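You operate a simulated robot arm through the tools that you are given. There is no shell and no other tool. Be economical: measure what you need, move in short steps, check, and stop when the job is done.

You are at the controls of a simulated two-armed robot. One attempt, no reset.

Task
On the snack counter top, fold the tea towel in half, so that it is half as wide.

The check looks at the end state, three seconds after you hand in, the way a careful person would. Anything else that was tipped, shoved, dropped, spilled or broken makes it a failure. Flat cloth is picked up by pressing the open fingertips on it (5 to 10 N) and closing them slowly along it; thin cloth reads only 2 to 8 mm in the jaws.

Robot
Two 7-joint arms with two-finger parallel grippers on one trunk, on a base that drives. Base frame: it is fixed to the floor where the robot stands at the start and does not move with it; the origin is under the middle of the robot, x ahead of it, y to its left, z up. Lengths are in m, angles in degrees, forces in N, time in s.
The left shoulder is at the start at [0.07, 0.163, 1.17], the right one opposite. Places, roughly: snack counter top [0.6, 0.2, 0.9]. Payload 3.43 kg a hand.
Tool frame (each hand has its own): the origin (TCP) lies between the finger pads and is the grasp point; the fingertips stand 0.034 m ahead of it; z points along the fingers, y is the line along which they close. Largest opening 0.128 m; finger width 0.024, thickness 0.012; the body of the gripper, 0.048 by 0.13 m, starts 0.096 m behind the TCP.
Orientation is that of the tool frame in the base frame, as a unit quaternion [x, y, z, w]. With the fingers straight down and closing along the base's y, the tool's x points along the base's -x, its y along +y and its z along -z.

Tools
- The arms move only by the tool nudge_tool. It takes "left_series", "right_series" or both (then of equal length, played together; a hand with none holds still); each is a list of rows, each an object (a shift or turn left out is 0, a gripper value left out holds the last) with "rotation": the turn, a rotation vector about the tool's x, y, z in degrees, a list of three; "delta_pos": the shift along the tool's x, y, z in m, a list of three; "gripper": the opening in per cent of the stroke, from 0 (shut) to 100 (fully open). In form: [{"rotation": [ax, ay, az], "delta_pos": [x, y, z], "gripper": gripper}, ...]. A call has 1 to 10 rows; each row is the pose to reach, as a shift and turn from the pose commanded when the call began, along the tool's axes at that moment. Each row takes 0.2 s and may step no farther than 0.05 m and 8.6 degrees from the row before; otherwise, or with a gripper value out of range, the whole call is refused. Where a pose cannot be reached the arm comes as near as it can. A force on the tool above 40 N (or 10 N above the force at the start of the call, whichever is more), or a blocked arm, ends the call early, and 0.2 s more pass. The fingers move at their own pace (about 0.153 m/s each) and stop on an object; they squeeze with about 41 N. The grip force told is the motor's: it shows also when the fingers shut on nothing. Time passes only in rows, and 0.2 s behind the last, so rows that repeat a pose let the fingers close. The reply holds the time, the measured pose of the TCP, the force on the tool along the base axes, the opening and the grip force, in the units named above and with some noise.
- Cameras (640 x 400 px; columns grow to the right, rows downward): "scene" is now at [0.1284, 0.0299, 1.3872]; the picture's right is [0.34, -0.94, -0.00], its down [-0.65, -0.23, -0.73] and it looks along [0.68, 0.25, -0.69] (base axes); focal length 214 px, centre (320, 200). "left" rides on the left gripper at [0.076, 0.011, -0.16] in its tool frame; the picture's right is [-0.15, 0.99, 0.00], its down [-0.88, -0.13, -0.46] and it looks along [-0.45, -0.07, 0.89] (tool axes); focal length 234 px, centre (320, 200). "right" rides on the right gripper at [0.076, -0.011, -0.16] in its tool frame; the picture's right is [0.15, 0.99, 0.00], its down [-0.88, 0.13, -0.46] and it looks along [-0.45, 0.07, 0.89] (tool axes); focal length 234 px, centre (320, 200). There is no depth. A picture from a camera that has moved, and an enlarged one, comes with that camera's place and axes in the base frame and with its lens.
- get_image(camera): a new picture of that camera. No time passes.
- raise_lower(by): slides the trunk up (or, below 0, down) by that many m; the arms and the scene camera ride with it, the base frame stays. It gives what a move gives, with no picture.
- drive_base(legs): drives the robot by 1 to 6 legs, each [ahead, left, turn to the left] in m, m and degrees, along the robot's own axes; the way and the turn of a leg run together, so that a leg with both is an arc; at most 1.5 m and 180 degrees a leg. The arms and the cameras ride along, it lands a little off, and it stops where it bumps. It gives what a move gives.
- head_to(pan, tilt): turns the head with the scene camera to pan (to the left, within 86 degrees either way) and tilt (down, from -29 to 69), counted from straight ahead of the robot. It gives what a move gives.
- zoom(camera, box): a new picture of the part [left, top, right, bottom] of that camera's present view, enlarged. No time passes.
- job_done(): hands the job in; it is judged then, once.

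Work in short steps. Places have to be worked out from the pictures, the camera data and where the tool is seen: move nearer, look again, correct. Check each grasp and each placing, and mend what went wrong. You have 120 turns and 108 pictures in all, those below and enlarged ones among them. Open the grippers and draw the arms clear of the work before you hand the job in, unless the task says otherwise; then end with one line.

The tools are called after "Request:" by a JSON object that holds its "op" and its "data". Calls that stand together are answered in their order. nudge_tool: Moves the arms, as the interface text tells. Its arguments: {"type":"object","properties":{"left_series":{"type":"array"},"right_series":{"type":"array"}},"required":[]} The other tools are called the same way: raise_lower (by) slides the trunk up or down; drive_base (legs) drives the base; head_to (pan, tilt) turns the head that bears the scene camera; get_image (camera) takes a picture; zoom (camera, box) takes an enlarged picture of a part of a camera's view; job_done () hands the job in.

At the start:

```text
time: 0.0
left_ee_pos: [0.618, 0.2497, 1.0874]
left_ee_rot: [0.0, 1.0, 0.001, 0.0]
left_contact_force: [-0.3, 0.2, 0.0]
left_gripper_width: 0.1279
left_grip_force: 0.2
right_ee_pos: [0.5411, -0.2611, 1.1356]
right_ee_rot: [0.0, 1.0, 0.0, 0.0]
right_contact_force: [-0.6, -0.1, -0.2]
right_gripper_width: 0.128
right_grip_force: 0.1
trunk travel left (down, up): [-0.65, 0.29]
robot x, y, heading: [-0.0016, 0.0042, 0.0]
head pan, tilt: [19.8, 43.3]
```

scene: 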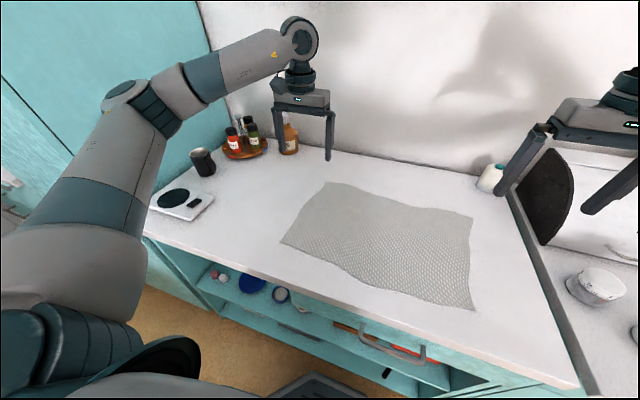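
right: 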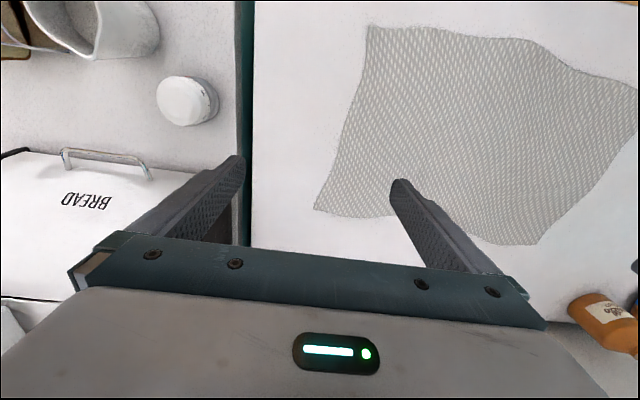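
left: 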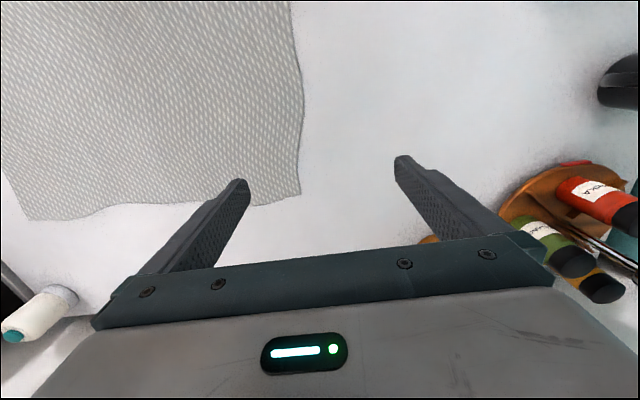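

I put the towel at roughly x 0.42–0.755, y −0.26–0.25. First I'll look straight at it to measure its corners and sides more accurately.

Request:
{"op": "head_to", "data": {"pan": 0, "tilt": 50}}

Request:
{"op": "get_image", "data": {"camera": "scene"}}

```text
time: 0.8
left_ee_pos: [0.6184, 0.2492, 1.0874]
left_ee_rot: [0.0, 1.0, -0.001, 0.0]
left_contact_force: [0.0, 0.0, -0.1]
left_gripper_width: 0.1281
left_grip_force: 0.1
right_ee_pos: [0.5416, -0.2625, 1.1355]
right_ee_rot: [-0.001, 1.0, 0.0, -0.001]
right_contact_force: [-0.5, -0.1, 0.2]
right_gripper_width: 0.1282
right_grip_force: 0.0
trunk travel left (down, up): [-0.65, 0.29]
robot x, y, heading: [-0.0003, -0.0009, 0.3]
head pan, tilt: [0.0, 50.0]
```

```text
104 pictures are left
camera scene: at [0.1277, 0.0021, 1.3779], right [0.0, -1.0, 0.0], down [-0.77, 0.0, -0.64], along [0.64, 0.0, -0.77], focal length 214 px, centre (320, 200)
```

scene: 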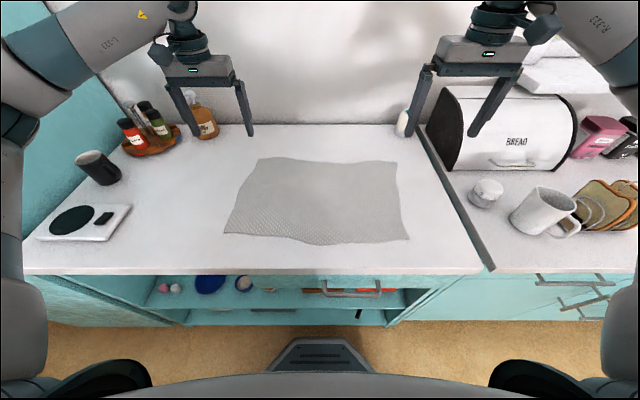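

The corners come out near (0.764, 0.227), (0.741, −0.278), (0.420, −0.241) and (0.438, 0.270), so the towel is 0.51 long and 0.325 wide. To halve the width I'll carry the near long edge onto the far one. Both hands go above the near corners first.

Request:
{"op": "nudge_tool", "data": {"left_series": [{"delta_pos": [0.034, -0.005, 0.025], "gripper": 40}, {"delta_pos": [0.067, -0.01, 0.051]}, {"delta_pos": [0.101, -0.014, 0.076]}, {"delta_pos": [0.134, -0.019, 0.102]}, {"delta_pos": [0.168, -0.024, 0.127]}, {"delta_pos": [0.168, -0.024, 0.127]}], "right_series": [{"delta_pos": [0.021, 0.011, 0.035], "gripper": 40}, {"delta_pos": [0.043, 0.023, 0.07]}, {"delta_pos": [0.064, 0.034, 0.105]}, {"delta_pos": [0.086, 0.046, 0.14]}, {"delta_pos": [0.107, 0.057, 0.1755]}, {"delta_pos": [0.107, 0.057, 0.1755]}]}}

Request:
{"op": "get_image", "data": {"camera": "scene"}}

Request:
{"op": "get_image", "data": {"camera": "left"}}

Request:
{"op": "get_image", "data": {"camera": "right"}}

```text
time: 2.2
left_ee_pos: [0.4477, 0.2255, 0.9618]
left_ee_rot: [-0.001, 1.0, 0.0, 0.001]
left_contact_force: [0.3, -0.3, 0.2]
left_gripper_width: 0.0512
left_grip_force: 0.1
right_ee_pos: [0.4329, -0.2053, 0.961]
right_ee_rot: [0.0, 1.0, -0.001, 0.001]
right_contact_force: [-0.6, -0.1, -0.8]
right_gripper_width: 0.0512
right_grip_force: 0.0
trunk travel left (down, up): [-0.65, 0.29]
robot x, y, heading: [0.0025, -0.0013, 0.1]
head pan, tilt: [0.0, 50.0]
```

```text
103 pictures are left
camera scene: at [0.1259, 0.0035, 1.3784], right [0.0, -1.0, 0.0], down [-0.77, 0.0, -0.64], along [0.64, 0.0, -0.77], focal length 214 px, centre (320, 200)
```

scene: 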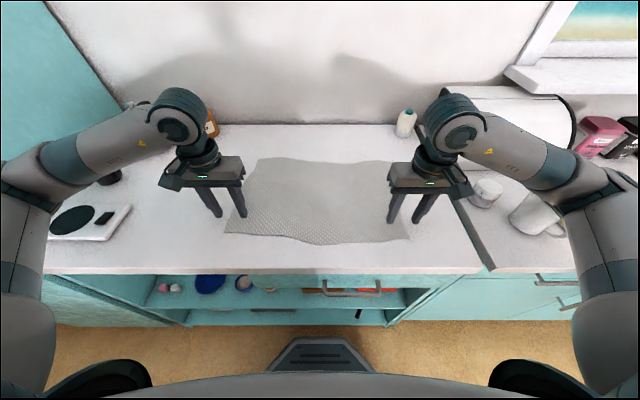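

```text
102 pictures are left
camera left: at [0.3737, 0.236, 1.1236], right [0.15, 0.99, 0.0], down [0.88, -0.13, 0.46], along [0.45, -0.07, -0.89], focal length 234 px, centre (320, 200)
```

left: 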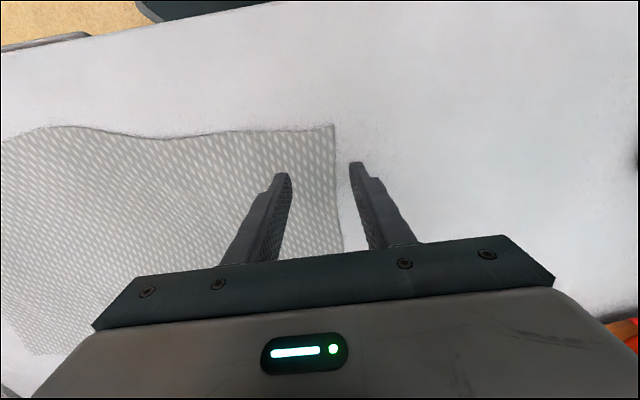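

```text
101 pictures are left
camera right: at [0.3561, -0.2154, 1.1204], right [-0.15, 0.99, 0.0], down [0.88, 0.13, 0.46], along [0.45, 0.07, -0.89], focal length 234 px, centre (320, 200)
```

right: 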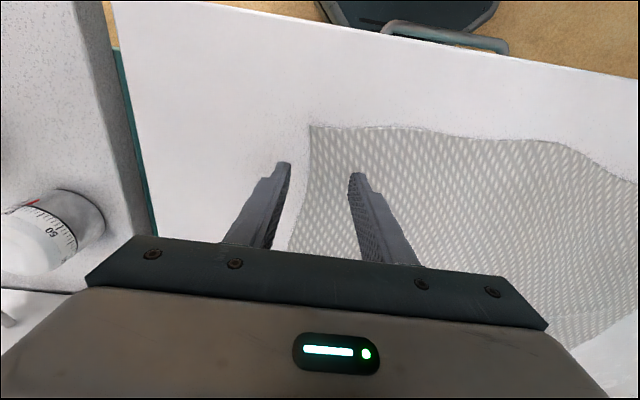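

Wrist-camera and scene rays agree only if the top is at z ≈ 0.90. That puts the near corners at (0.413, 0.245) and (0.395, −0.220), with the far edge at x ≈ 0.70. I'll correct sideways and lower to just above the cloth.

Request:
{"op": "nudge_tool", "data": {"left_series": [{"delta_pos": [0.02, -0.021, 0.0]}, {"delta_pos": [0.02, -0.021, 0.02]}, {"delta_pos": [0.02, -0.021, 0.02]}], "right_series": [{"delta_pos": [0.022, 0.025, 0.0]}, {"delta_pos": [0.022, 0.025, 0.02]}, {"delta_pos": [0.022, 0.025, 0.02]}]}}

Request:
{"op": "get_image", "data": {"camera": "left"}}

Request:
{"op": "get_image", "data": {"camera": "right"}}

```text
time: 3.0
left_ee_pos: [0.4201, 0.2115, 0.9472]
left_ee_rot: [0.002, 1.0, -0.004, 0.006]
left_contact_force: [-0.2, 0.5, -0.1]
left_gripper_width: 0.0513
left_grip_force: 0.0
right_ee_pos: [0.4029, -0.1745, 0.9506]
right_ee_rot: [0.002, 1.0, -0.004, 0.01]
right_contact_force: [0.1, 0.3, -0.2]
right_gripper_width: 0.0516
right_grip_force: 0.0
trunk travel left (down, up): [-0.65, 0.29]
robot x, y, heading: [0.0006, 0.0012, -0.0]
head pan, tilt: [0.0, 50.0]
```

```text
100 pictures are left
camera left: at [0.3436, 0.2239, 1.1073], right [0.15, 0.99, -0.01], down [0.87, -0.13, 0.47], along [0.46, -0.07, -0.88], focal length 234 px, centre (320, 200)
```

left: 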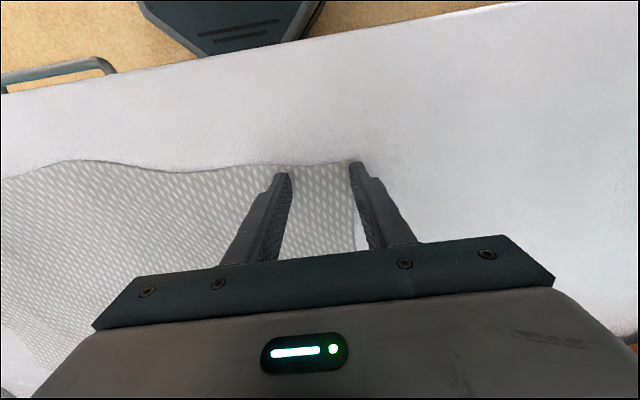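

```text
99 pictures are left
camera right: at [0.3233, -0.1846, 1.1094], right [-0.14, 0.99, -0.01], down [0.87, 0.13, 0.48], along [0.47, 0.06, -0.88], focal length 234 px, centre (320, 200)
```

right: 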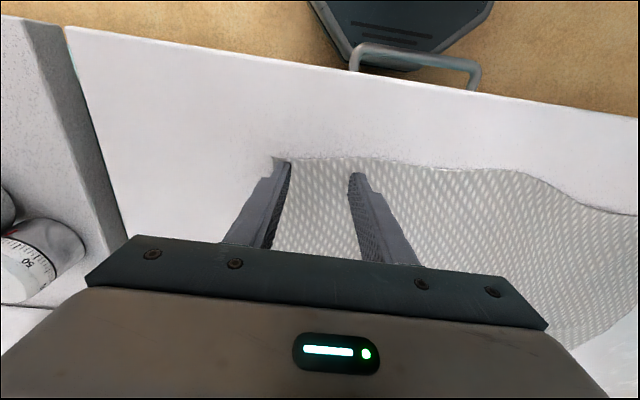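

Both hands are at the near limit of their reach: they tilted slightly and stopped short. I'll lift them, back the base up 8 cm, then approach again.

Request:
{"op": "nudge_tool", "data": {"left_series": [{"delta_pos": [-0.03, 0.0, -0.04]}, {"delta_pos": [-0.03, 0.0, -0.04]}], "right_series": [{"delta_pos": [-0.03, 0.0, -0.04]}, {"delta_pos": [-0.03, 0.0, -0.04]}]}}

Request:
{"op": "drive_base", "data": {"legs": [[-0.08, 0, 0]]}}

```text
time: 3.6
left_ee_pos: [0.4593, 0.2094, 0.9821]
left_ee_rot: [-0.001, 1.0, -0.001, 0.002]
left_contact_force: [-0.4, -0.4, 1.4]
left_gripper_width: 0.051
left_grip_force: 0.0
right_ee_pos: [0.4398, -0.1786, 0.9817]
right_ee_rot: [-0.001, 1.0, -0.001, 0.0]
right_contact_force: [0.5, -0.2, 0.0]
right_gripper_width: 0.0513
right_grip_force: 0.0
trunk travel left (down, up): [-0.65, 0.29]
robot x, y, heading: [0.0013, 0.0017, 0.0]
head pan, tilt: [0.0, 50.0]
```

```text
time: 4.7
left_ee_pos: [0.3797, 0.2069, 0.9821]
left_ee_rot: [0.001, 1.0, 0.0, 0.0]
left_contact_force: [-0.9, -0.3, -0.3]
left_gripper_width: 0.0512
left_grip_force: 0.1
right_ee_pos: [0.3607, -0.1807, 0.9816]
right_ee_rot: [0.0, 1.0, 0.0, 0.0]
right_contact_force: [-0.2, -0.4, -0.2]
right_gripper_width: 0.0514
right_grip_force: 0.0
trunk travel left (down, up): [-0.65, 0.29]
robot x, y, heading: [-0.0792, -0.001, 0.1]
head pan, tilt: [0.0, 50.0]
```

The base is now at x −0.079. I'll move the hands over the edge, to (0.427, 0.203) and (0.409, −0.178), stop just above the cloth, and look.

Request:
{"op": "nudge_tool", "data": {"left_series": [{"delta_pos": [-0.047, -0.004, 0.01]}, {"delta_pos": [-0.047, -0.004, 0.038]}, {"delta_pos": [-0.047, -0.004, 0.038]}], "right_series": [{"delta_pos": [-0.048, 0.003, 0.01]}, {"delta_pos": [-0.048, 0.003, 0.038]}, {"delta_pos": [-0.048, 0.003, 0.038]}]}}

Request:
{"op": "get_image", "data": {"camera": "left"}}

Request:
{"op": "get_image", "data": {"camera": "right"}}

```text
time: 5.5
left_ee_pos: [0.4273, 0.2021, 0.9451]
left_ee_rot: [0.0, 1.0, 0.0, 0.001]
left_contact_force: [-1.6, -0.1, 6.3]
left_gripper_width: 0.0513
left_grip_force: 0.1
right_ee_pos: [0.4089, -0.1777, 0.9447]
right_ee_rot: [0.0, 1.0, 0.0, 0.002]
right_contact_force: [-4.0, -0.5, 20.5]
right_gripper_width: 0.0509
right_grip_force: 0.1
trunk travel left (down, up): [-0.65, 0.29]
robot x, y, heading: [-0.0792, 0.0008, -0.4]
head pan, tilt: [0.0, 50.0]
```

```text
98 pictures are left
camera left: at [0.3507, 0.2134, 1.107], right [0.15, 0.99, 0.0], down [0.88, -0.13, 0.46], along [0.45, -0.07, -0.89], focal length 234 px, centre (320, 200)
```

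left: 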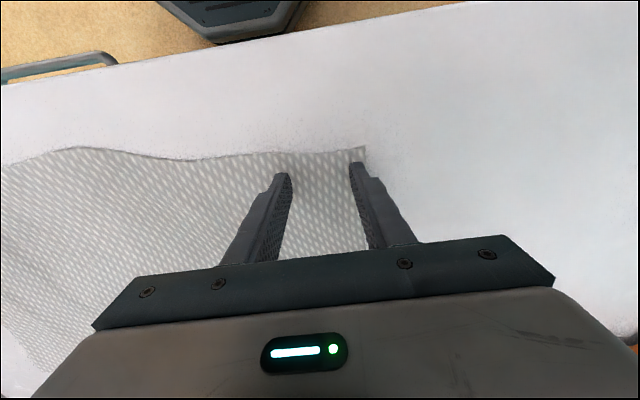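

```text
97 pictures are left
camera right: at [0.3335, -0.1891, 1.1046], right [-0.15, 0.99, 0.0], down [0.88, 0.13, 0.46], along [0.45, 0.07, -0.89], focal length 234 px, centre (320, 200)
```

right: 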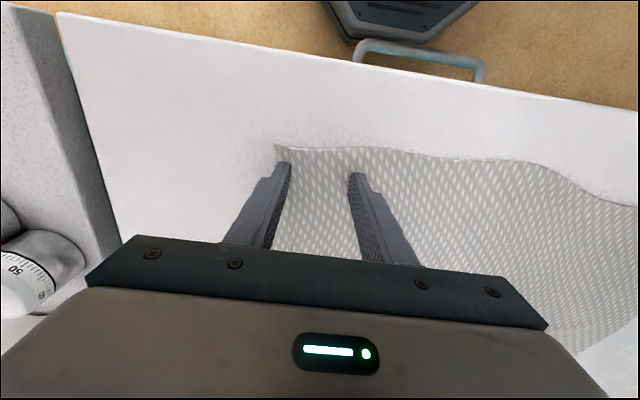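

Both hands touch the cloth, left at 6 N and right at 20 N, which puts the top at z ≈ 0.911. I'll ease the right one off slightly and close both slowly.

Request:
{"op": "nudge_tool", "data": {"left_series": [{"delta_pos": [0, 0, 0.0003], "gripper": 36}, {"delta_pos": [0, 0, 0.0003], "gripper": 31}, {"delta_pos": [0, 0, 0.0003], "gripper": 26}, {"delta_pos": [0, 0, 0.0003], "gripper": 21}, {"delta_pos": [0, 0, 0.0003], "gripper": 16}, {"delta_pos": [0, 0, 0.0003], "gripper": 11}, {"delta_pos": [0, 0, 0.0003], "gripper": 6}, {"delta_pos": [0, 0, 0.0003], "gripper": 2}, {"delta_pos": [0, 0, 0.0003], "gripper": 0}, {"delta_pos": [0, 0, 0.0003], "gripper": 0}], "right_series": [{"delta_pos": [0, 0, -0.0008], "gripper": 36}, {"delta_pos": [0, 0, -0.0008], "gripper": 31}, {"delta_pos": [0, 0, -0.0008], "gripper": 26}, {"delta_pos": [0, 0, -0.0008], "gripper": 21}, {"delta_pos": [0, 0, -0.0008], "gripper": 16}, {"delta_pos": [0, 0, -0.0008], "gripper": 11}, {"delta_pos": [0, 0, -0.0008], "gripper": 6}, {"delta_pos": [0, 0, -0.0008], "gripper": 2}, {"delta_pos": [0, 0, -0.0008], "gripper": 0}, {"delta_pos": [0, 0, -0.0008], "gripper": 0}]}}

Request:
{"op": "get_image", "data": {"camera": "left"}}

Request:
{"op": "get_image", "data": {"camera": "right"}}

```text
time: 7.7
left_ee_pos: [0.4255, 0.2029, 0.9453]
left_ee_rot: [0.001, 1.0, -0.001, 0.002]
left_contact_force: [-0.1, -9.5, 14.9]
left_gripper_width: 0.0023
left_grip_force: 36.7
right_ee_pos: [0.409, -0.1767, 0.9451]
right_ee_rot: [-0.001, 1.0, 0.0, 0.002]
right_contact_force: [0.7, 6.0, 26.6]
right_gripper_width: 0.0025
right_grip_force: 37.6
trunk travel left (down, up): [-0.65, 0.29]
robot x, y, heading: [-0.0821, -0.0005, -0.2]
head pan, tilt: [0.0, 50.0]
```

```text
96 pictures are left
camera left: at [0.3501, 0.2131, 1.1068], right [0.15, 0.99, 0.0], down [0.88, -0.13, 0.46], along [0.45, -0.07, -0.89], focal length 234 px, centre (320, 200)
```

left: 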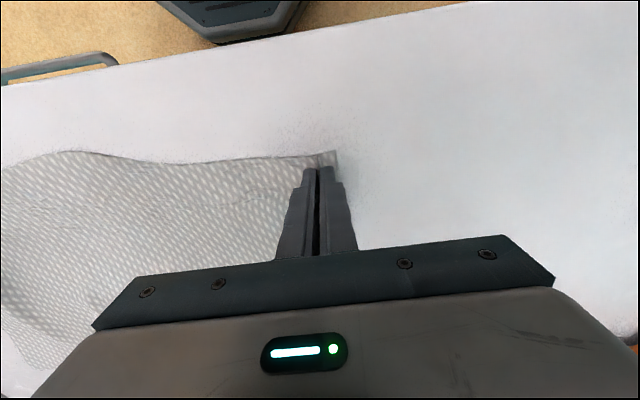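

```text
95 pictures are left
camera right: at [0.3325, -0.1891, 1.1046], right [-0.15, 0.99, 0.0], down [0.88, 0.13, 0.46], along [0.45, 0.07, -0.89], focal length 234 px, centre (320, 200)
```

right: 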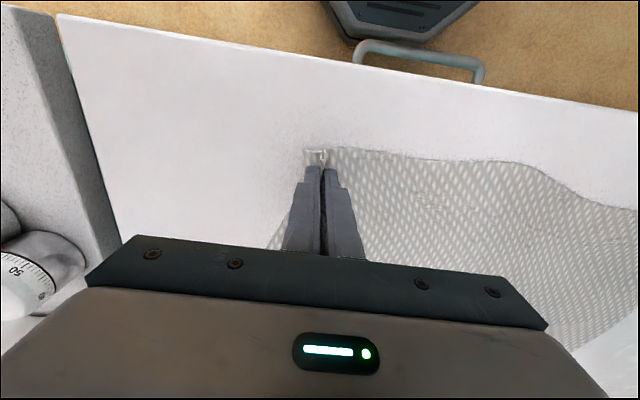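

Both jaws read about 2.4 mm with the cloth bunched between the fingers. I'll lift 6 cm to test the grasp and look.

Request:
{"op": "nudge_tool", "data": {"left_series": [{"delta_pos": [0, 0, -0.015]}, {"delta_pos": [-0.005, 0, -0.03]}, {"delta_pos": [-0.01, 0, -0.045]}, {"delta_pos": [-0.015, 0, -0.06]}], "right_series": [{"delta_pos": [0, 0, -0.015]}, {"delta_pos": [-0.005, 0, -0.03]}, {"delta_pos": [-0.01, 0, -0.045]}, {"delta_pos": [-0.015, 0, -0.06]}]}}

Request:
{"op": "get_image", "data": {"camera": "scene"}}

Request:
{"op": "get_image", "data": {"camera": "left"}}

Request:
{"op": "get_image", "data": {"camera": "right"}}

```text
time: 8.7
left_ee_pos: [0.4421, 0.204, 1.0039]
left_ee_rot: [0.0, 1.0, -0.001, 0.0]
left_contact_force: [-0.8, -10.3, 0.1]
left_gripper_width: 0.0016
left_grip_force: 36.3
right_ee_pos: [0.4246, -0.177, 1.004]
right_ee_rot: [0.001, 1.0, 0.0, 0.0]
right_contact_force: [1.0, 10.0, 0.1]
right_gripper_width: 0.0022
right_grip_force: 37.1
trunk travel left (down, up): [-0.65, 0.29]
robot x, y, heading: [-0.0758, 0.0001, 0.1]
head pan, tilt: [0.0, 50.0]
```

```text
94 pictures are left
camera scene: at [0.0473, 0.0018, 1.3778], right [0.0, -1.0, 0.0], down [-0.77, 0.0, -0.64], along [0.64, 0.0, -0.77], focal length 214 px, centre (320, 200)
```

scene: 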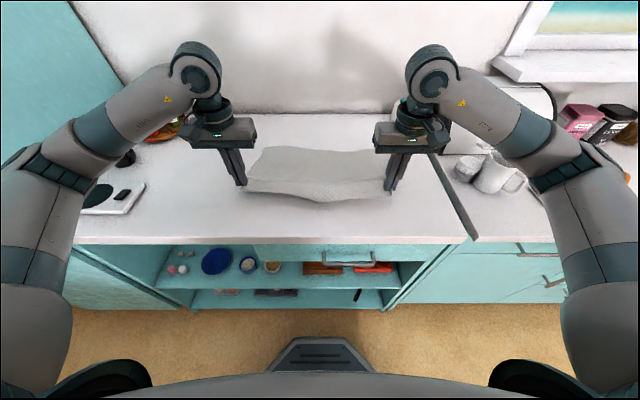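

```text
93 pictures are left
camera left: at [0.3666, 0.2141, 1.1654], right [0.15, 0.99, 0.0], down [0.88, -0.13, 0.46], along [0.45, -0.07, -0.89], focal length 234 px, centre (320, 200)
```

left: 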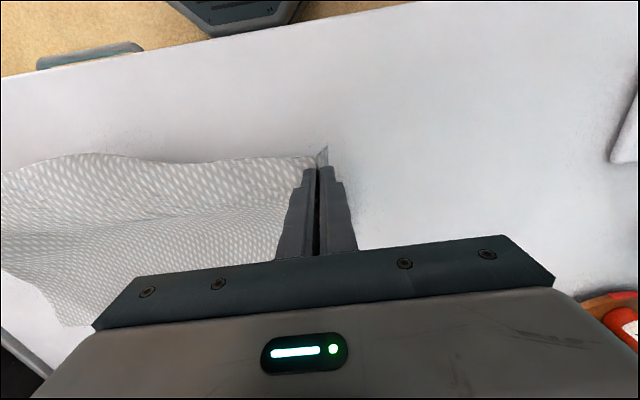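

```text
92 pictures are left
camera right: at [0.3495, -0.189, 1.1634], right [-0.15, 0.99, 0.0], down [0.88, 0.13, 0.46], along [0.45, 0.07, -0.89], focal length 234 px, centre (320, 200)
```

right: 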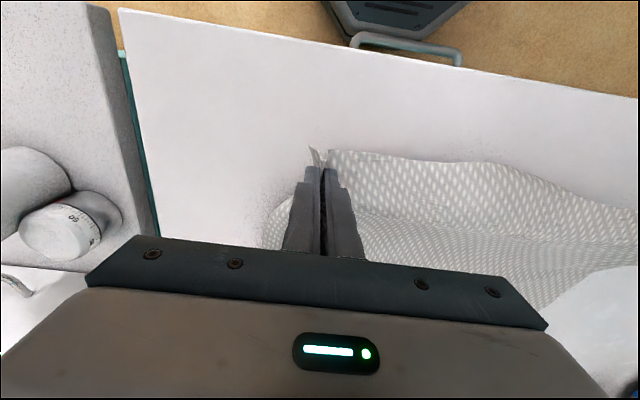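

Both corners are held firmly, with the near edge lifted between them. I'll carry it over in an arc about the fold line at x ≈ 0.55, as far as just past the top, drifting slightly to −y to suit the slanted sides.

Request:
{"op": "nudge_tool", "data": {"left_series": [{"delta_pos": [-0.01, -0.004, -0.014]}, {"delta_pos": [-0.021, -0.006, -0.028]}, {"delta_pos": [-0.034, -0.009, -0.04]}, {"delta_pos": [-0.049, -0.011, -0.05]}, {"delta_pos": [-0.064, -0.013, -0.058]}, {"delta_pos": [-0.081, -0.015, -0.064]}, {"delta_pos": [-0.099, -0.018, -0.067]}, {"delta_pos": [-0.116, -0.02, -0.068]}, {"delta_pos": [-0.134, -0.022, -0.066]}, {"delta_pos": [-0.151, -0.024, -0.062]}], "right_series": [{"delta_pos": [-0.01, 0.0, -0.014]}, {"delta_pos": [-0.021, -0.002, -0.028]}, {"delta_pos": [-0.034, -0.004, -0.04]}, {"delta_pos": [-0.049, -0.006, -0.05]}, {"delta_pos": [-0.064, -0.008, -0.058]}, {"delta_pos": [-0.081, -0.01, -0.064]}, {"delta_pos": [-0.099, -0.012, -0.067]}, {"delta_pos": [-0.116, -0.014, -0.068]}, {"delta_pos": [-0.134, -0.016, -0.066]}, {"delta_pos": [-0.151, -0.018, -0.062]}]}}

Request:
{"op": "get_image", "data": {"camera": "scene"}}

```text
time: 10.9
left_ee_pos: [0.5941, 0.177, 1.0651]
left_ee_rot: [0.0, 1.0, 0.001, -0.001]
left_contact_force: [0.1, -1.8, 0.9]
left_gripper_width: 0.0021
left_grip_force: 37.2
right_ee_pos: [0.5768, -0.1955, 1.0665]
right_ee_rot: [0.0, 1.0, 0.0, 0.0]
right_contact_force: [-0.8, 2.3, 0.1]
right_gripper_width: 0.0022
right_grip_force: 37.6
trunk travel left (down, up): [-0.65, 0.29]
robot x, y, heading: [-0.0789, 0.0014, -0.0]
head pan, tilt: [0.0, 50.0]
```

```text
91 pictures are left
camera scene: at [0.0489, 0.0017, 1.3777], right [0.0, -1.0, 0.0], down [-0.77, 0.0, -0.64], along [0.64, 0.0, -0.77], focal length 214 px, centre (320, 200)
```

scene: 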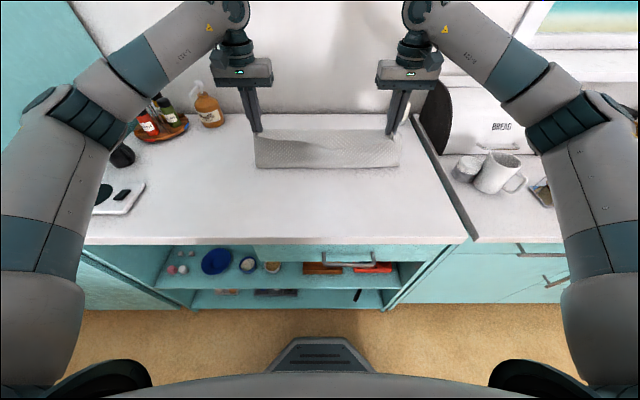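

The fold has formed, with its lower bend near x ≈ 0.57. Before lowering I'll check the wrist views for the far edge.

Request:
{"op": "get_image", "data": {"camera": "left"}}

Request:
{"op": "get_image", "data": {"camera": "right"}}

Request:
{"op": "zoom", "data": {"camera": "scene", "box": [220, 80, 440, 200]}}

```text
90 pictures are left
camera left: at [0.5189, 0.1882, 1.2261], right [0.15, 0.99, 0.0], down [0.88, -0.13, 0.45], along [0.45, -0.07, -0.89], focal length 234 px, centre (320, 200)
```

left: 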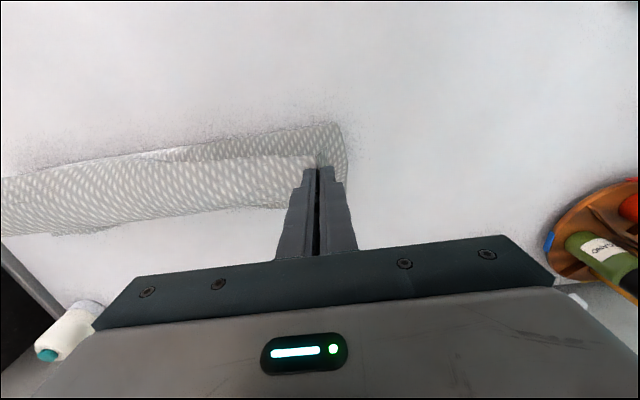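

```text
89 pictures are left
camera right: at [0.5026, -0.2079, 1.2251], right [-0.15, 0.99, 0.0], down [0.88, 0.13, 0.45], along [0.45, 0.07, -0.89], focal length 234 px, centre (320, 200)
```

right: 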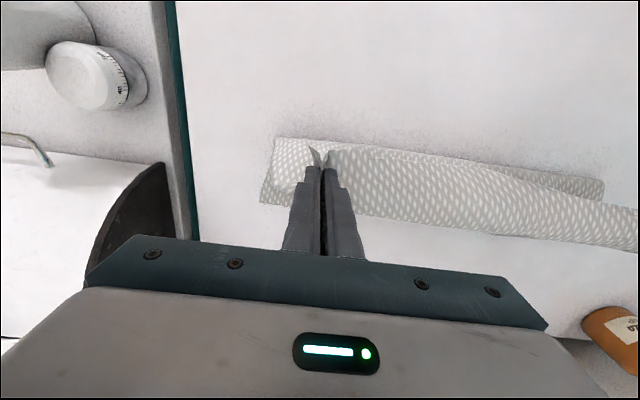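

```text
2.91 times, centred on (330, 140) of scene
camera zoom: at [0.0489, 0.0017, 1.3777], right [0.0, -1.0, 0.0], down [-0.77, 0.0, -0.64], along [0.64, 0.0, -0.77], focal length 624 px, centre (291, 374)
```

zoom: 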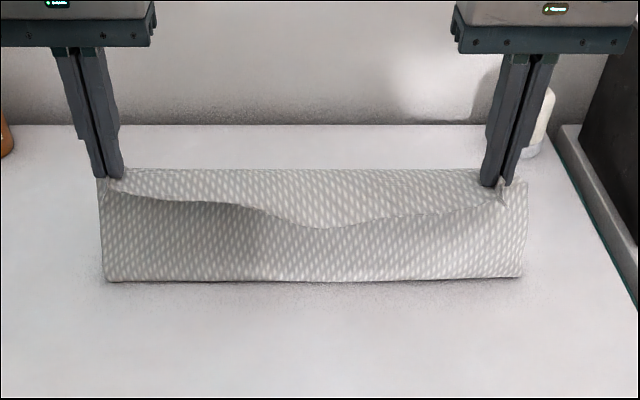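

The far edge is visible at x ≈ 0.68–0.70. I'll lower slightly inside the arc so the slack rolls back into the fold, finishing with the gripped edge on the far edge.

Request:
{"op": "nudge_tool", "data": {"left_series": [{"delta_pos": [-0.006, -0.002, 0.018]}, {"delta_pos": [-0.013, -0.004, 0.036]}, {"delta_pos": [-0.022, -0.006, 0.054]}, {"delta_pos": [-0.034, -0.008, 0.07]}, {"delta_pos": [-0.048, -0.01, 0.084]}, {"delta_pos": [-0.063, -0.012, 0.095]}, {"delta_pos": [-0.078, -0.015, 0.102]}, {"delta_pos": [-0.09, -0.017, 0.106]}, {"delta_pos": [-0.09, -0.017, 0.106]}], "right_series": [{"delta_pos": [-0.006, -0.002, 0.018]}, {"delta_pos": [-0.013, -0.004, 0.036]}, {"delta_pos": [-0.022, -0.006, 0.054]}, {"delta_pos": [-0.034, -0.008, 0.07]}, {"delta_pos": [-0.047, -0.01, 0.084]}, {"delta_pos": [-0.06, -0.012, 0.095]}, {"delta_pos": [-0.074, -0.015, 0.102]}, {"delta_pos": [-0.085, -0.017, 0.107]}, {"delta_pos": [-0.085, -0.017, 0.107]}]}}

Request:
{"op": "get_image", "data": {"camera": "scene"}}

Request:
{"op": "get_image", "data": {"camera": "left"}}

Request:
{"op": "get_image", "data": {"camera": "right"}}

```text
time: 12.9
left_ee_pos: [0.6832, 0.16, 0.9591]
left_ee_rot: [0.0, 1.0, -0.001, 0.0]
left_contact_force: [-0.5, -1.5, -0.2]
left_gripper_width: 0.0022
left_grip_force: 36.8
right_ee_pos: [0.6609, -0.2126, 0.961]
right_ee_rot: [0.0, 1.0, 0.0, 0.0]
right_contact_force: [-0.6, 1.6, -1.0]
right_gripper_width: 0.0025
right_grip_force: 37.1
trunk travel left (down, up): [-0.65, 0.29]
robot x, y, heading: [-0.0748, 0.0023, -0.0]
head pan, tilt: [0.0, 50.0]
```

```text
87 pictures are left
camera scene: at [0.0475, 0.0021, 1.3779], right [0.0, -1.0, 0.0], down [-0.77, 0.0, -0.64], along [0.64, 0.0, -0.77], focal length 214 px, centre (320, 200)
```

scene: 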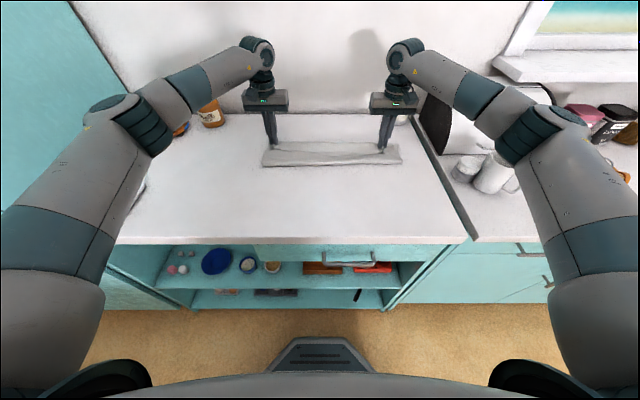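

```text
86 pictures are left
camera left: at [0.6083, 0.1714, 1.1206], right [0.15, 0.99, 0.0], down [0.88, -0.13, 0.46], along [0.45, -0.07, -0.89], focal length 234 px, centre (320, 200)
```

left: 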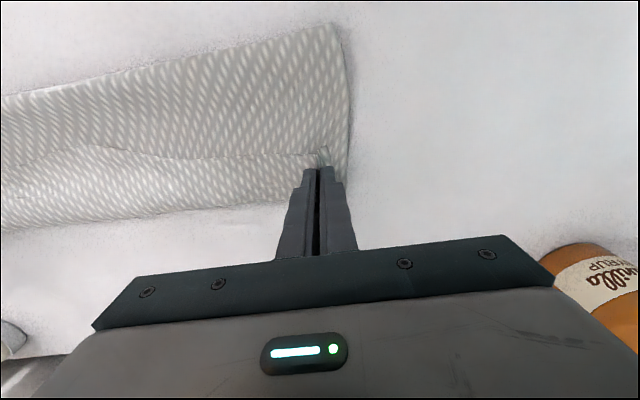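

```text
85 pictures are left
camera right: at [0.5861, -0.2231, 1.1192], right [-0.15, 0.99, 0.0], down [0.88, 0.13, 0.46], along [0.45, 0.07, -0.89], focal length 234 px, centre (320, 200)
```

right: 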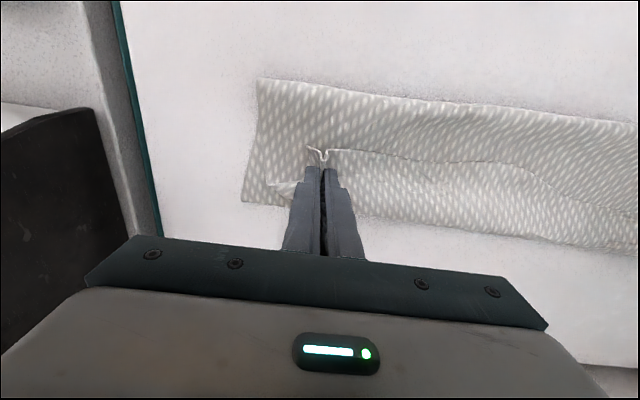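

The edge is down, but because the fingers kept their orientation, the gripped strip of about 3 cm still points back toward me, curled over the flap. I'll bring the hands back about 2.8 cm so the crease settles at half width, touch down and release, then unroll the curl forward.

Request:
{"op": "nudge_tool", "data": {"left_series": [{"delta_pos": [0.009, 0, 0.0]}, {"delta_pos": [0.018, 0, 0.003]}, {"delta_pos": [0.028, 0, 0.006]}, {"delta_pos": [0.028, 0, 0.009]}, {"delta_pos": [0.028, 0, 0.009], "gripper": 5}, {"delta_pos": [0.028, 0, 0.009], "gripper": 10}, {"delta_pos": [0.028, 0, 0.009], "gripper": 15}, {"delta_pos": [0.028, 0, 0.009], "gripper": 20}], "right_series": [{"delta_pos": [0.009, 0, 0.0]}, {"delta_pos": [0.018, 0, 0.003]}, {"delta_pos": [0.028, 0, 0.006]}, {"delta_pos": [0.028, 0, 0.01]}, {"delta_pos": [0.028, 0, 0.01], "gripper": 5}, {"delta_pos": [0.028, 0, 0.01], "gripper": 10}, {"delta_pos": [0.028, 0, 0.01], "gripper": 15}, {"delta_pos": [0.028, 0, 0.01], "gripper": 20}]}}

Request:
{"op": "nudge_tool", "data": {"left_series": [{"delta_pos": [0, 0, -0.02]}, {"delta_pos": [0, 0, -0.05]}, {"delta_pos": [0.0, 0, -0.09]}], "right_series": [{"delta_pos": [0, 0, -0.02]}, {"delta_pos": [0, 0, -0.05]}, {"delta_pos": [0.0, 0, -0.09]}]}}

Request:
{"op": "get_image", "data": {"camera": "left"}}

Request:
{"op": "get_image", "data": {"camera": "right"}}

Request:
{"op": "zoom", "data": {"camera": "scene", "box": [220, 80, 440, 200]}}

```text
time: 14.7
left_ee_pos: [0.6553, 0.1607, 0.9496]
left_ee_rot: [0.0, 1.0, 0.0, 0.0]
left_contact_force: [0.3, -0.5, -0.6]
left_gripper_width: 0.0255
left_grip_force: 0.0
right_ee_pos: [0.6322, -0.2116, 0.9482]
right_ee_rot: [0.0, 1.0, 0.0, -0.001]
right_contact_force: [1.0, 0.2, -0.1]
right_gripper_width: 0.0257
right_grip_force: 0.0
trunk travel left (down, up): [-0.65, 0.29]
robot x, y, heading: [-0.0804, 0.0013, -0.0]
head pan, tilt: [0.0, 50.0]
```

```text
time: 15.5
left_ee_pos: [0.6551, 0.1594, 1.0428]
left_ee_rot: [0.0, 1.0, 0.0, 0.0]
left_contact_force: [-0.9, -0.5, 0.0]
left_gripper_width: 0.0256
left_grip_force: 0.1
right_ee_pos: [0.6323, -0.2125, 1.0393]
right_ee_rot: [0.001, 1.0, 0.0, 0.0]
right_contact_force: [0.2, 0.3, 0.4]
right_gripper_width: 0.0254
right_grip_force: 0.1
trunk travel left (down, up): [-0.65, 0.29]
robot x, y, heading: [-0.0805, 0.0002, -0.0]
head pan, tilt: [0.0, 50.0]
```

```text
84 pictures are left
camera left: at [0.5799, 0.1699, 1.204], right [0.15, 0.99, 0.0], down [0.88, -0.13, 0.46], along [0.45, -0.07, -0.89], focal length 234 px, centre (320, 200)
```

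left: 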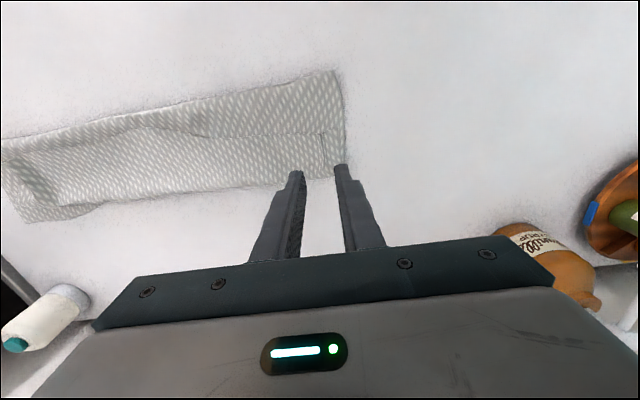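

```text
83 pictures are left
camera right: at [0.5568, -0.2233, 1.1997], right [-0.15, 0.99, 0.0], down [0.88, 0.13, 0.46], along [0.45, 0.07, -0.89], focal length 234 px, centre (320, 200)
```

right: 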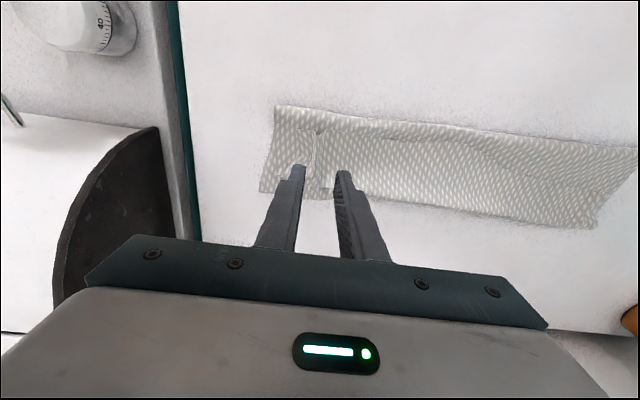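

```text
2.91 times, centred on (330, 140) of scene
camera zoom: at [0.0461, 0.0019, 1.3779], right [0.0, -1.0, 0.0], down [-0.77, 0.0, -0.64], along [0.64, 0.0, -0.77], focal length 624 px, centre (291, 374)
```

zoom: 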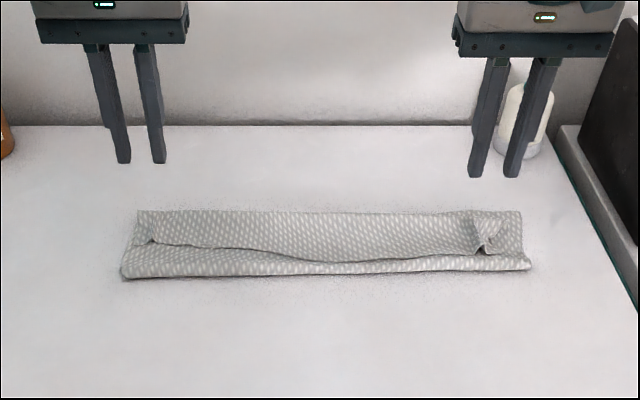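

The lower layers are right: crease at x ≈ 0.57–0.59, far edge at 0.70. The free edge, though, lies curled back at x ≈ 0.60–0.63. I'll zoom in to see if I can pick up just its corner pleats and pull them forward.

Request:
{"op": "zoom", "data": {"camera": "right", "box": [240, 80, 640, 240]}}

Request:
{"op": "zoom", "data": {"camera": "left", "box": [0, 50, 400, 240]}}

Request:
{"op": "zoom", "data": {"camera": "scene", "box": [255, 135, 415, 185]}}

```text
1.60 times, centred on (440, 160) of right
camera zoom: at [0.5568, -0.2233, 1.1997], right [-0.15, 0.99, 0.0], down [0.88, 0.13, 0.46], along [0.45, 0.07, -0.89], focal length 375 px, centre (128, 264)
```

zoom: 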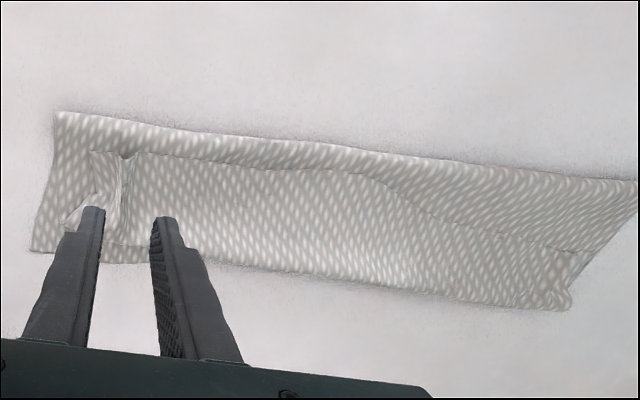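

```text
1.60 times, centred on (200, 145) of left
camera zoom: at [0.5799, 0.1699, 1.204], right [0.15, 0.99, 0.0], down [0.88, -0.13, 0.46], along [0.45, -0.07, -0.89], focal length 375 px, centre (512, 288)
```

zoom: 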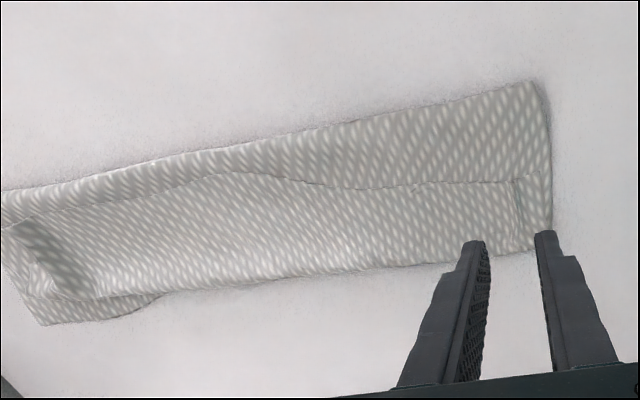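

```text
4.00 times, centred on (335, 160) of scene
camera zoom: at [0.0461, 0.0019, 1.3779], right [0.0, -1.0, 0.0], down [-0.77, 0.0, -0.64], along [0.64, 0.0, -0.77], focal length 858 px, centre (260, 360)
```

zoom: 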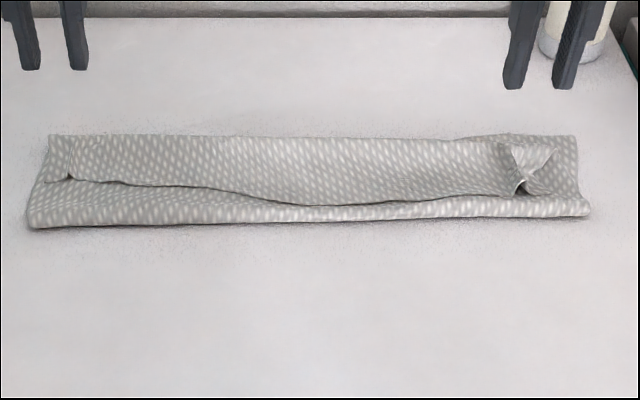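

Confirmed: the free edge faces me on top, with a standing pleat at each end at about (0.637, 0.162) and (0.612, −0.214). I'll lower over those pleats, hold about 5 mm above the table so the layers below stay put, and close gently.

Request:
{"op": "nudge_tool", "data": {"left_series": [{"delta_pos": [0.018, 0.001, 0.0]}, {"delta_pos": [0.018, 0.001, 0.04]}, {"delta_pos": [0.018, 0.001, 0.08]}, {"delta_pos": [0.018, 0.001, 0.094]}, {"delta_pos": [0.018, 0.001, 0.094]}], "right_series": [{"delta_pos": [0.02, 0, 0.0]}, {"delta_pos": [0.02, 0, 0.04]}, {"delta_pos": [0.02, 0, 0.08]}, {"delta_pos": [0.02, 0, 0.09]}, {"delta_pos": [0.02, 0, 0.09]}]}}

Request:
{"op": "zoom", "data": {"camera": "left", "box": [160, 20, 480, 220]}}

Request:
{"op": "zoom", "data": {"camera": "right", "box": [160, 20, 480, 220]}}

```text
time: 16.7
left_ee_pos: [0.6368, 0.163, 0.9466]
left_ee_rot: [0.0, 1.0, 0.001, 0.0]
left_contact_force: [-0.2, 1.0, 3.1]
left_gripper_width: 0.0254
left_grip_force: 0.1
right_ee_pos: [0.6131, -0.2133, 0.9475]
right_ee_rot: [0.0, 1.0, -0.001, 0.0]
right_contact_force: [-0.4, -0.6, 0.4]
right_gripper_width: 0.0255
right_grip_force: 0.0
trunk travel left (down, up): [-0.65, 0.29]
robot x, y, heading: [-0.0799, 0.0, 0.1]
head pan, tilt: [0.0, 50.0]
```

```text
2.00 times, centred on (320, 120) of left
camera zoom: at [0.563, 0.1741, 1.1086], right [0.15, 0.99, 0.0], down [0.88, -0.13, 0.46], along [0.45, -0.07, -0.89], focal length 468 px, centre (320, 360)
```

zoom: 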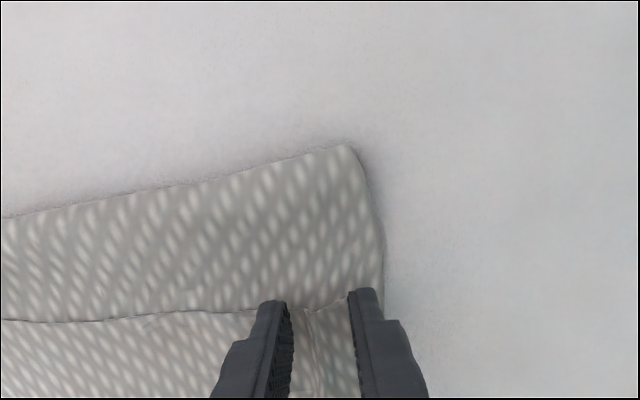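

```text
2.00 times, centred on (320, 120) of right
camera zoom: at [0.5369, -0.2251, 1.1075], right [-0.15, 0.99, 0.0], down [0.88, 0.13, 0.46], along [0.45, 0.07, -0.89], focal length 468 px, centre (320, 360)
```

zoom: 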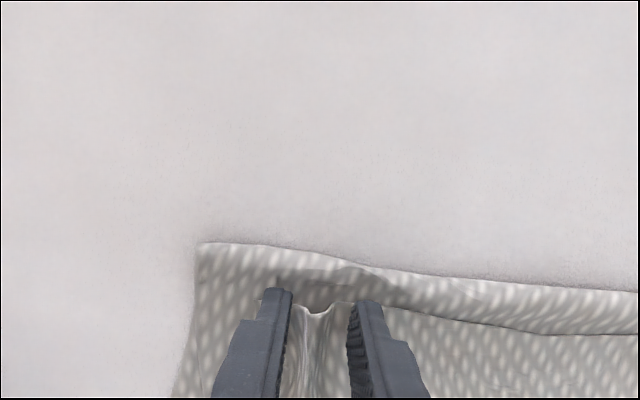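

The pleats sit between the fingers, with the left pressing lightly at 3 N. Closing slowly, then a small lift to test.

Request:
{"op": "nudge_tool", "data": {"left_series": [{"delta_pos": [0, 0, 0.0], "gripper": 17}, {"delta_pos": [0, 0, 0.0], "gripper": 13}, {"delta_pos": [0, 0, 0.0], "gripper": 9}, {"delta_pos": [0, 0, 0.0], "gripper": 5}, {"delta_pos": [0, 0, 0.0], "gripper": 2}, {"delta_pos": [0, 0, 0.0], "gripper": 0}, {"delta_pos": [0, 0, 0.0], "gripper": 0}, {"delta_pos": [0, 0, -0.012]}, {"delta_pos": [0, 0, -0.025]}], "right_series": [{"delta_pos": [0, 0, 0.0], "gripper": 17}, {"delta_pos": [0, 0, 0.0], "gripper": 13}, {"delta_pos": [0, 0, 0.0], "gripper": 9}, {"delta_pos": [0, 0, 0.0], "gripper": 5}, {"delta_pos": [0, 0, 0.0], "gripper": 2}, {"delta_pos": [0, 0, 0.0], "gripper": 0}, {"delta_pos": [0, 0, 0.0], "gripper": 0}, {"delta_pos": [0, 0, -0.012]}, {"delta_pos": [0, 0, -0.025]}]}}

Request:
{"op": "get_image", "data": {"camera": "left"}}

Request:
{"op": "get_image", "data": {"camera": "right"}}

Request:
{"op": "zoom", "data": {"camera": "scene", "box": [220, 80, 440, 200]}}

```text
time: 18.7
left_ee_pos: [0.6384, 0.1639, 0.9721]
left_ee_rot: [0.0, 1.0, 0.0, 0.0]
left_contact_force: [0.0, -1.0, 0.9]
left_gripper_width: 0.0022
left_grip_force: 37.5
right_ee_pos: [0.6123, -0.2136, 0.9741]
right_ee_rot: [0.0, 1.0, 0.0, 0.0]
right_contact_force: [0.1, 0.0, 0.2]
right_gripper_width: 0.0023
right_grip_force: 37.4
trunk travel left (down, up): [-0.65, 0.29]
robot x, y, heading: [-0.0793, 0.0018, -0.1]
head pan, tilt: [0.0, 50.0]
```

```text
76 pictures are left
camera left: at [0.5626, 0.1741, 1.1334], right [0.15, 0.99, 0.0], down [0.88, -0.13, 0.46], along [0.45, -0.07, -0.89], focal length 234 px, centre (320, 200)
```

left: 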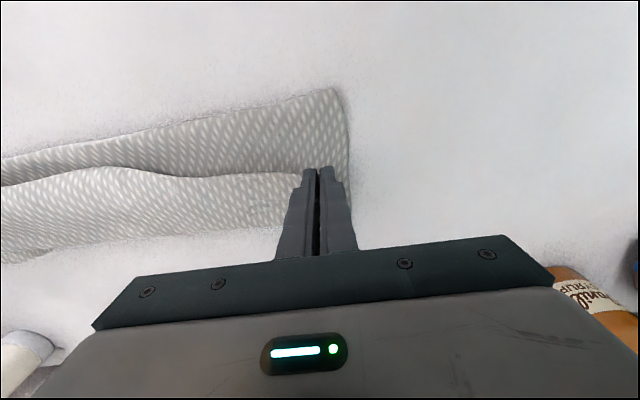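

```text
75 pictures are left
camera right: at [0.5365, -0.2252, 1.1338], right [-0.15, 0.99, 0.0], down [0.88, 0.13, 0.46], along [0.45, 0.07, -0.89], focal length 234 px, centre (320, 200)
```

right: 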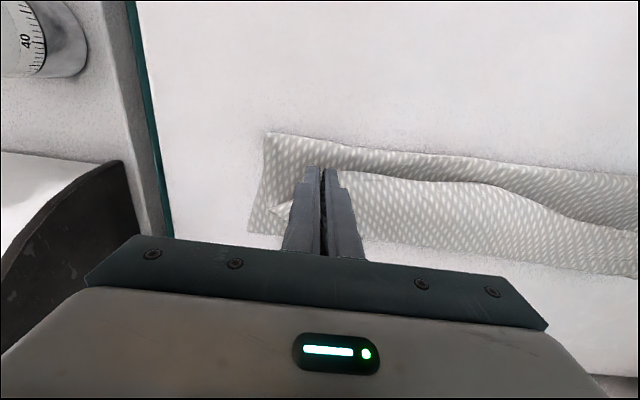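

```text
2.91 times, centred on (330, 140) of scene
camera zoom: at [0.0472, 0.0019, 1.3779], right [0.0, -1.0, 0.0], down [-0.77, 0.0, -0.64], along [0.64, 0.0, -0.77], focal length 624 px, centre (291, 374)
```

zoom: 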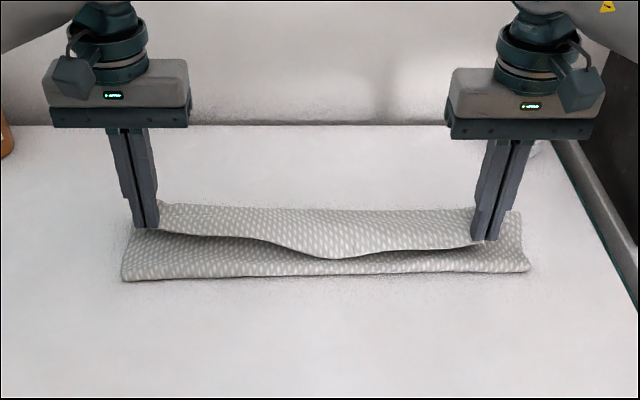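

Only the free edge came up: both jaws read about 2.2 mm and the curl is open underneath. I'll raise it straight up to above the half-width line at x ≈ 0.55 so the flap hangs taut, then look and re-lay it from there.

Request:
{"op": "nudge_tool", "data": {"left_series": [{"delta_pos": [0.01, 0, -0.02]}, {"delta_pos": [0.025, 0, -0.04]}, {"delta_pos": [0.04, 0, -0.06]}, {"delta_pos": [0.06, 0, -0.08]}, {"delta_pos": [0.08, 0, -0.095]}, {"delta_pos": [0.1, 0, -0.1]}, {"delta_pos": [0.12, 0, -0.1]}], "right_series": [{"delta_pos": [0.005, -0.002, -0.02]}, {"delta_pos": [0.015, -0.004, -0.04]}, {"delta_pos": [0.03, -0.006, -0.06]}, {"delta_pos": [0.045, -0.008, -0.08]}, {"delta_pos": [0.06, -0.01, -0.095]}, {"delta_pos": [0.077, -0.01, -0.1]}, {"delta_pos": [0.095, -0.01, -0.1]}]}}

Request:
{"op": "zoom", "data": {"camera": "scene", "box": [200, 80, 440, 220]}}

Request:
{"op": "get_image", "data": {"camera": "right"}}

```text
time: 20.3
left_ee_pos: [0.5175, 0.1625, 1.0736]
left_ee_rot: [0.0, 1.0, 0.0, 0.001]
left_contact_force: [-0.3, -6.8, -0.6]
left_gripper_width: 0.0022
left_grip_force: 37.4
right_ee_pos: [0.516, -0.2214, 1.0761]
right_ee_rot: [-0.001, 1.0, 0.001, 0.0]
right_contact_force: [-0.7, 7.2, 0.1]
right_gripper_width: 0.0025
right_grip_force: 36.9
trunk travel left (down, up): [-0.65, 0.29]
robot x, y, heading: [-0.0795, 0.0005, -0.1]
head pan, tilt: [0.0, 50.0]
```

```text
2.67 times, centred on (320, 150) of scene
camera zoom: at [0.0469, 0.0021, 1.378], right [0.0, -1.0, 0.0], down [-0.77, 0.0, -0.64], along [0.64, 0.0, -0.77], focal length 572 px, centre (320, 333)
```

zoom: 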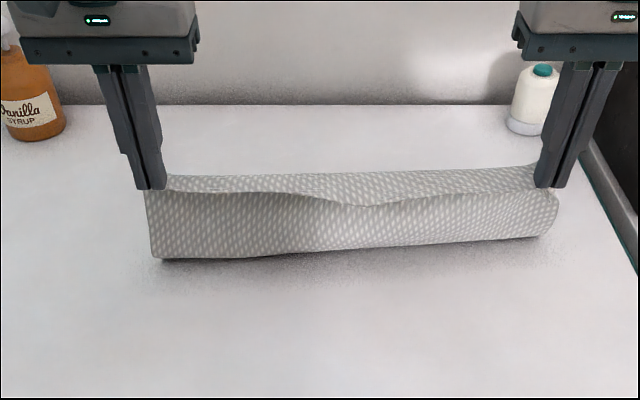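

```text
72 pictures are left
camera right: at [0.4404, -0.2332, 1.2354], right [-0.15, 0.99, 0.0], down [0.88, 0.13, 0.46], along [0.45, 0.07, -0.89], focal length 234 px, centre (320, 200)
```

right: 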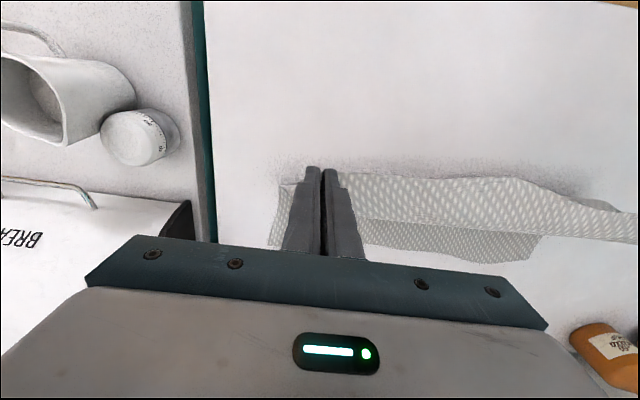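

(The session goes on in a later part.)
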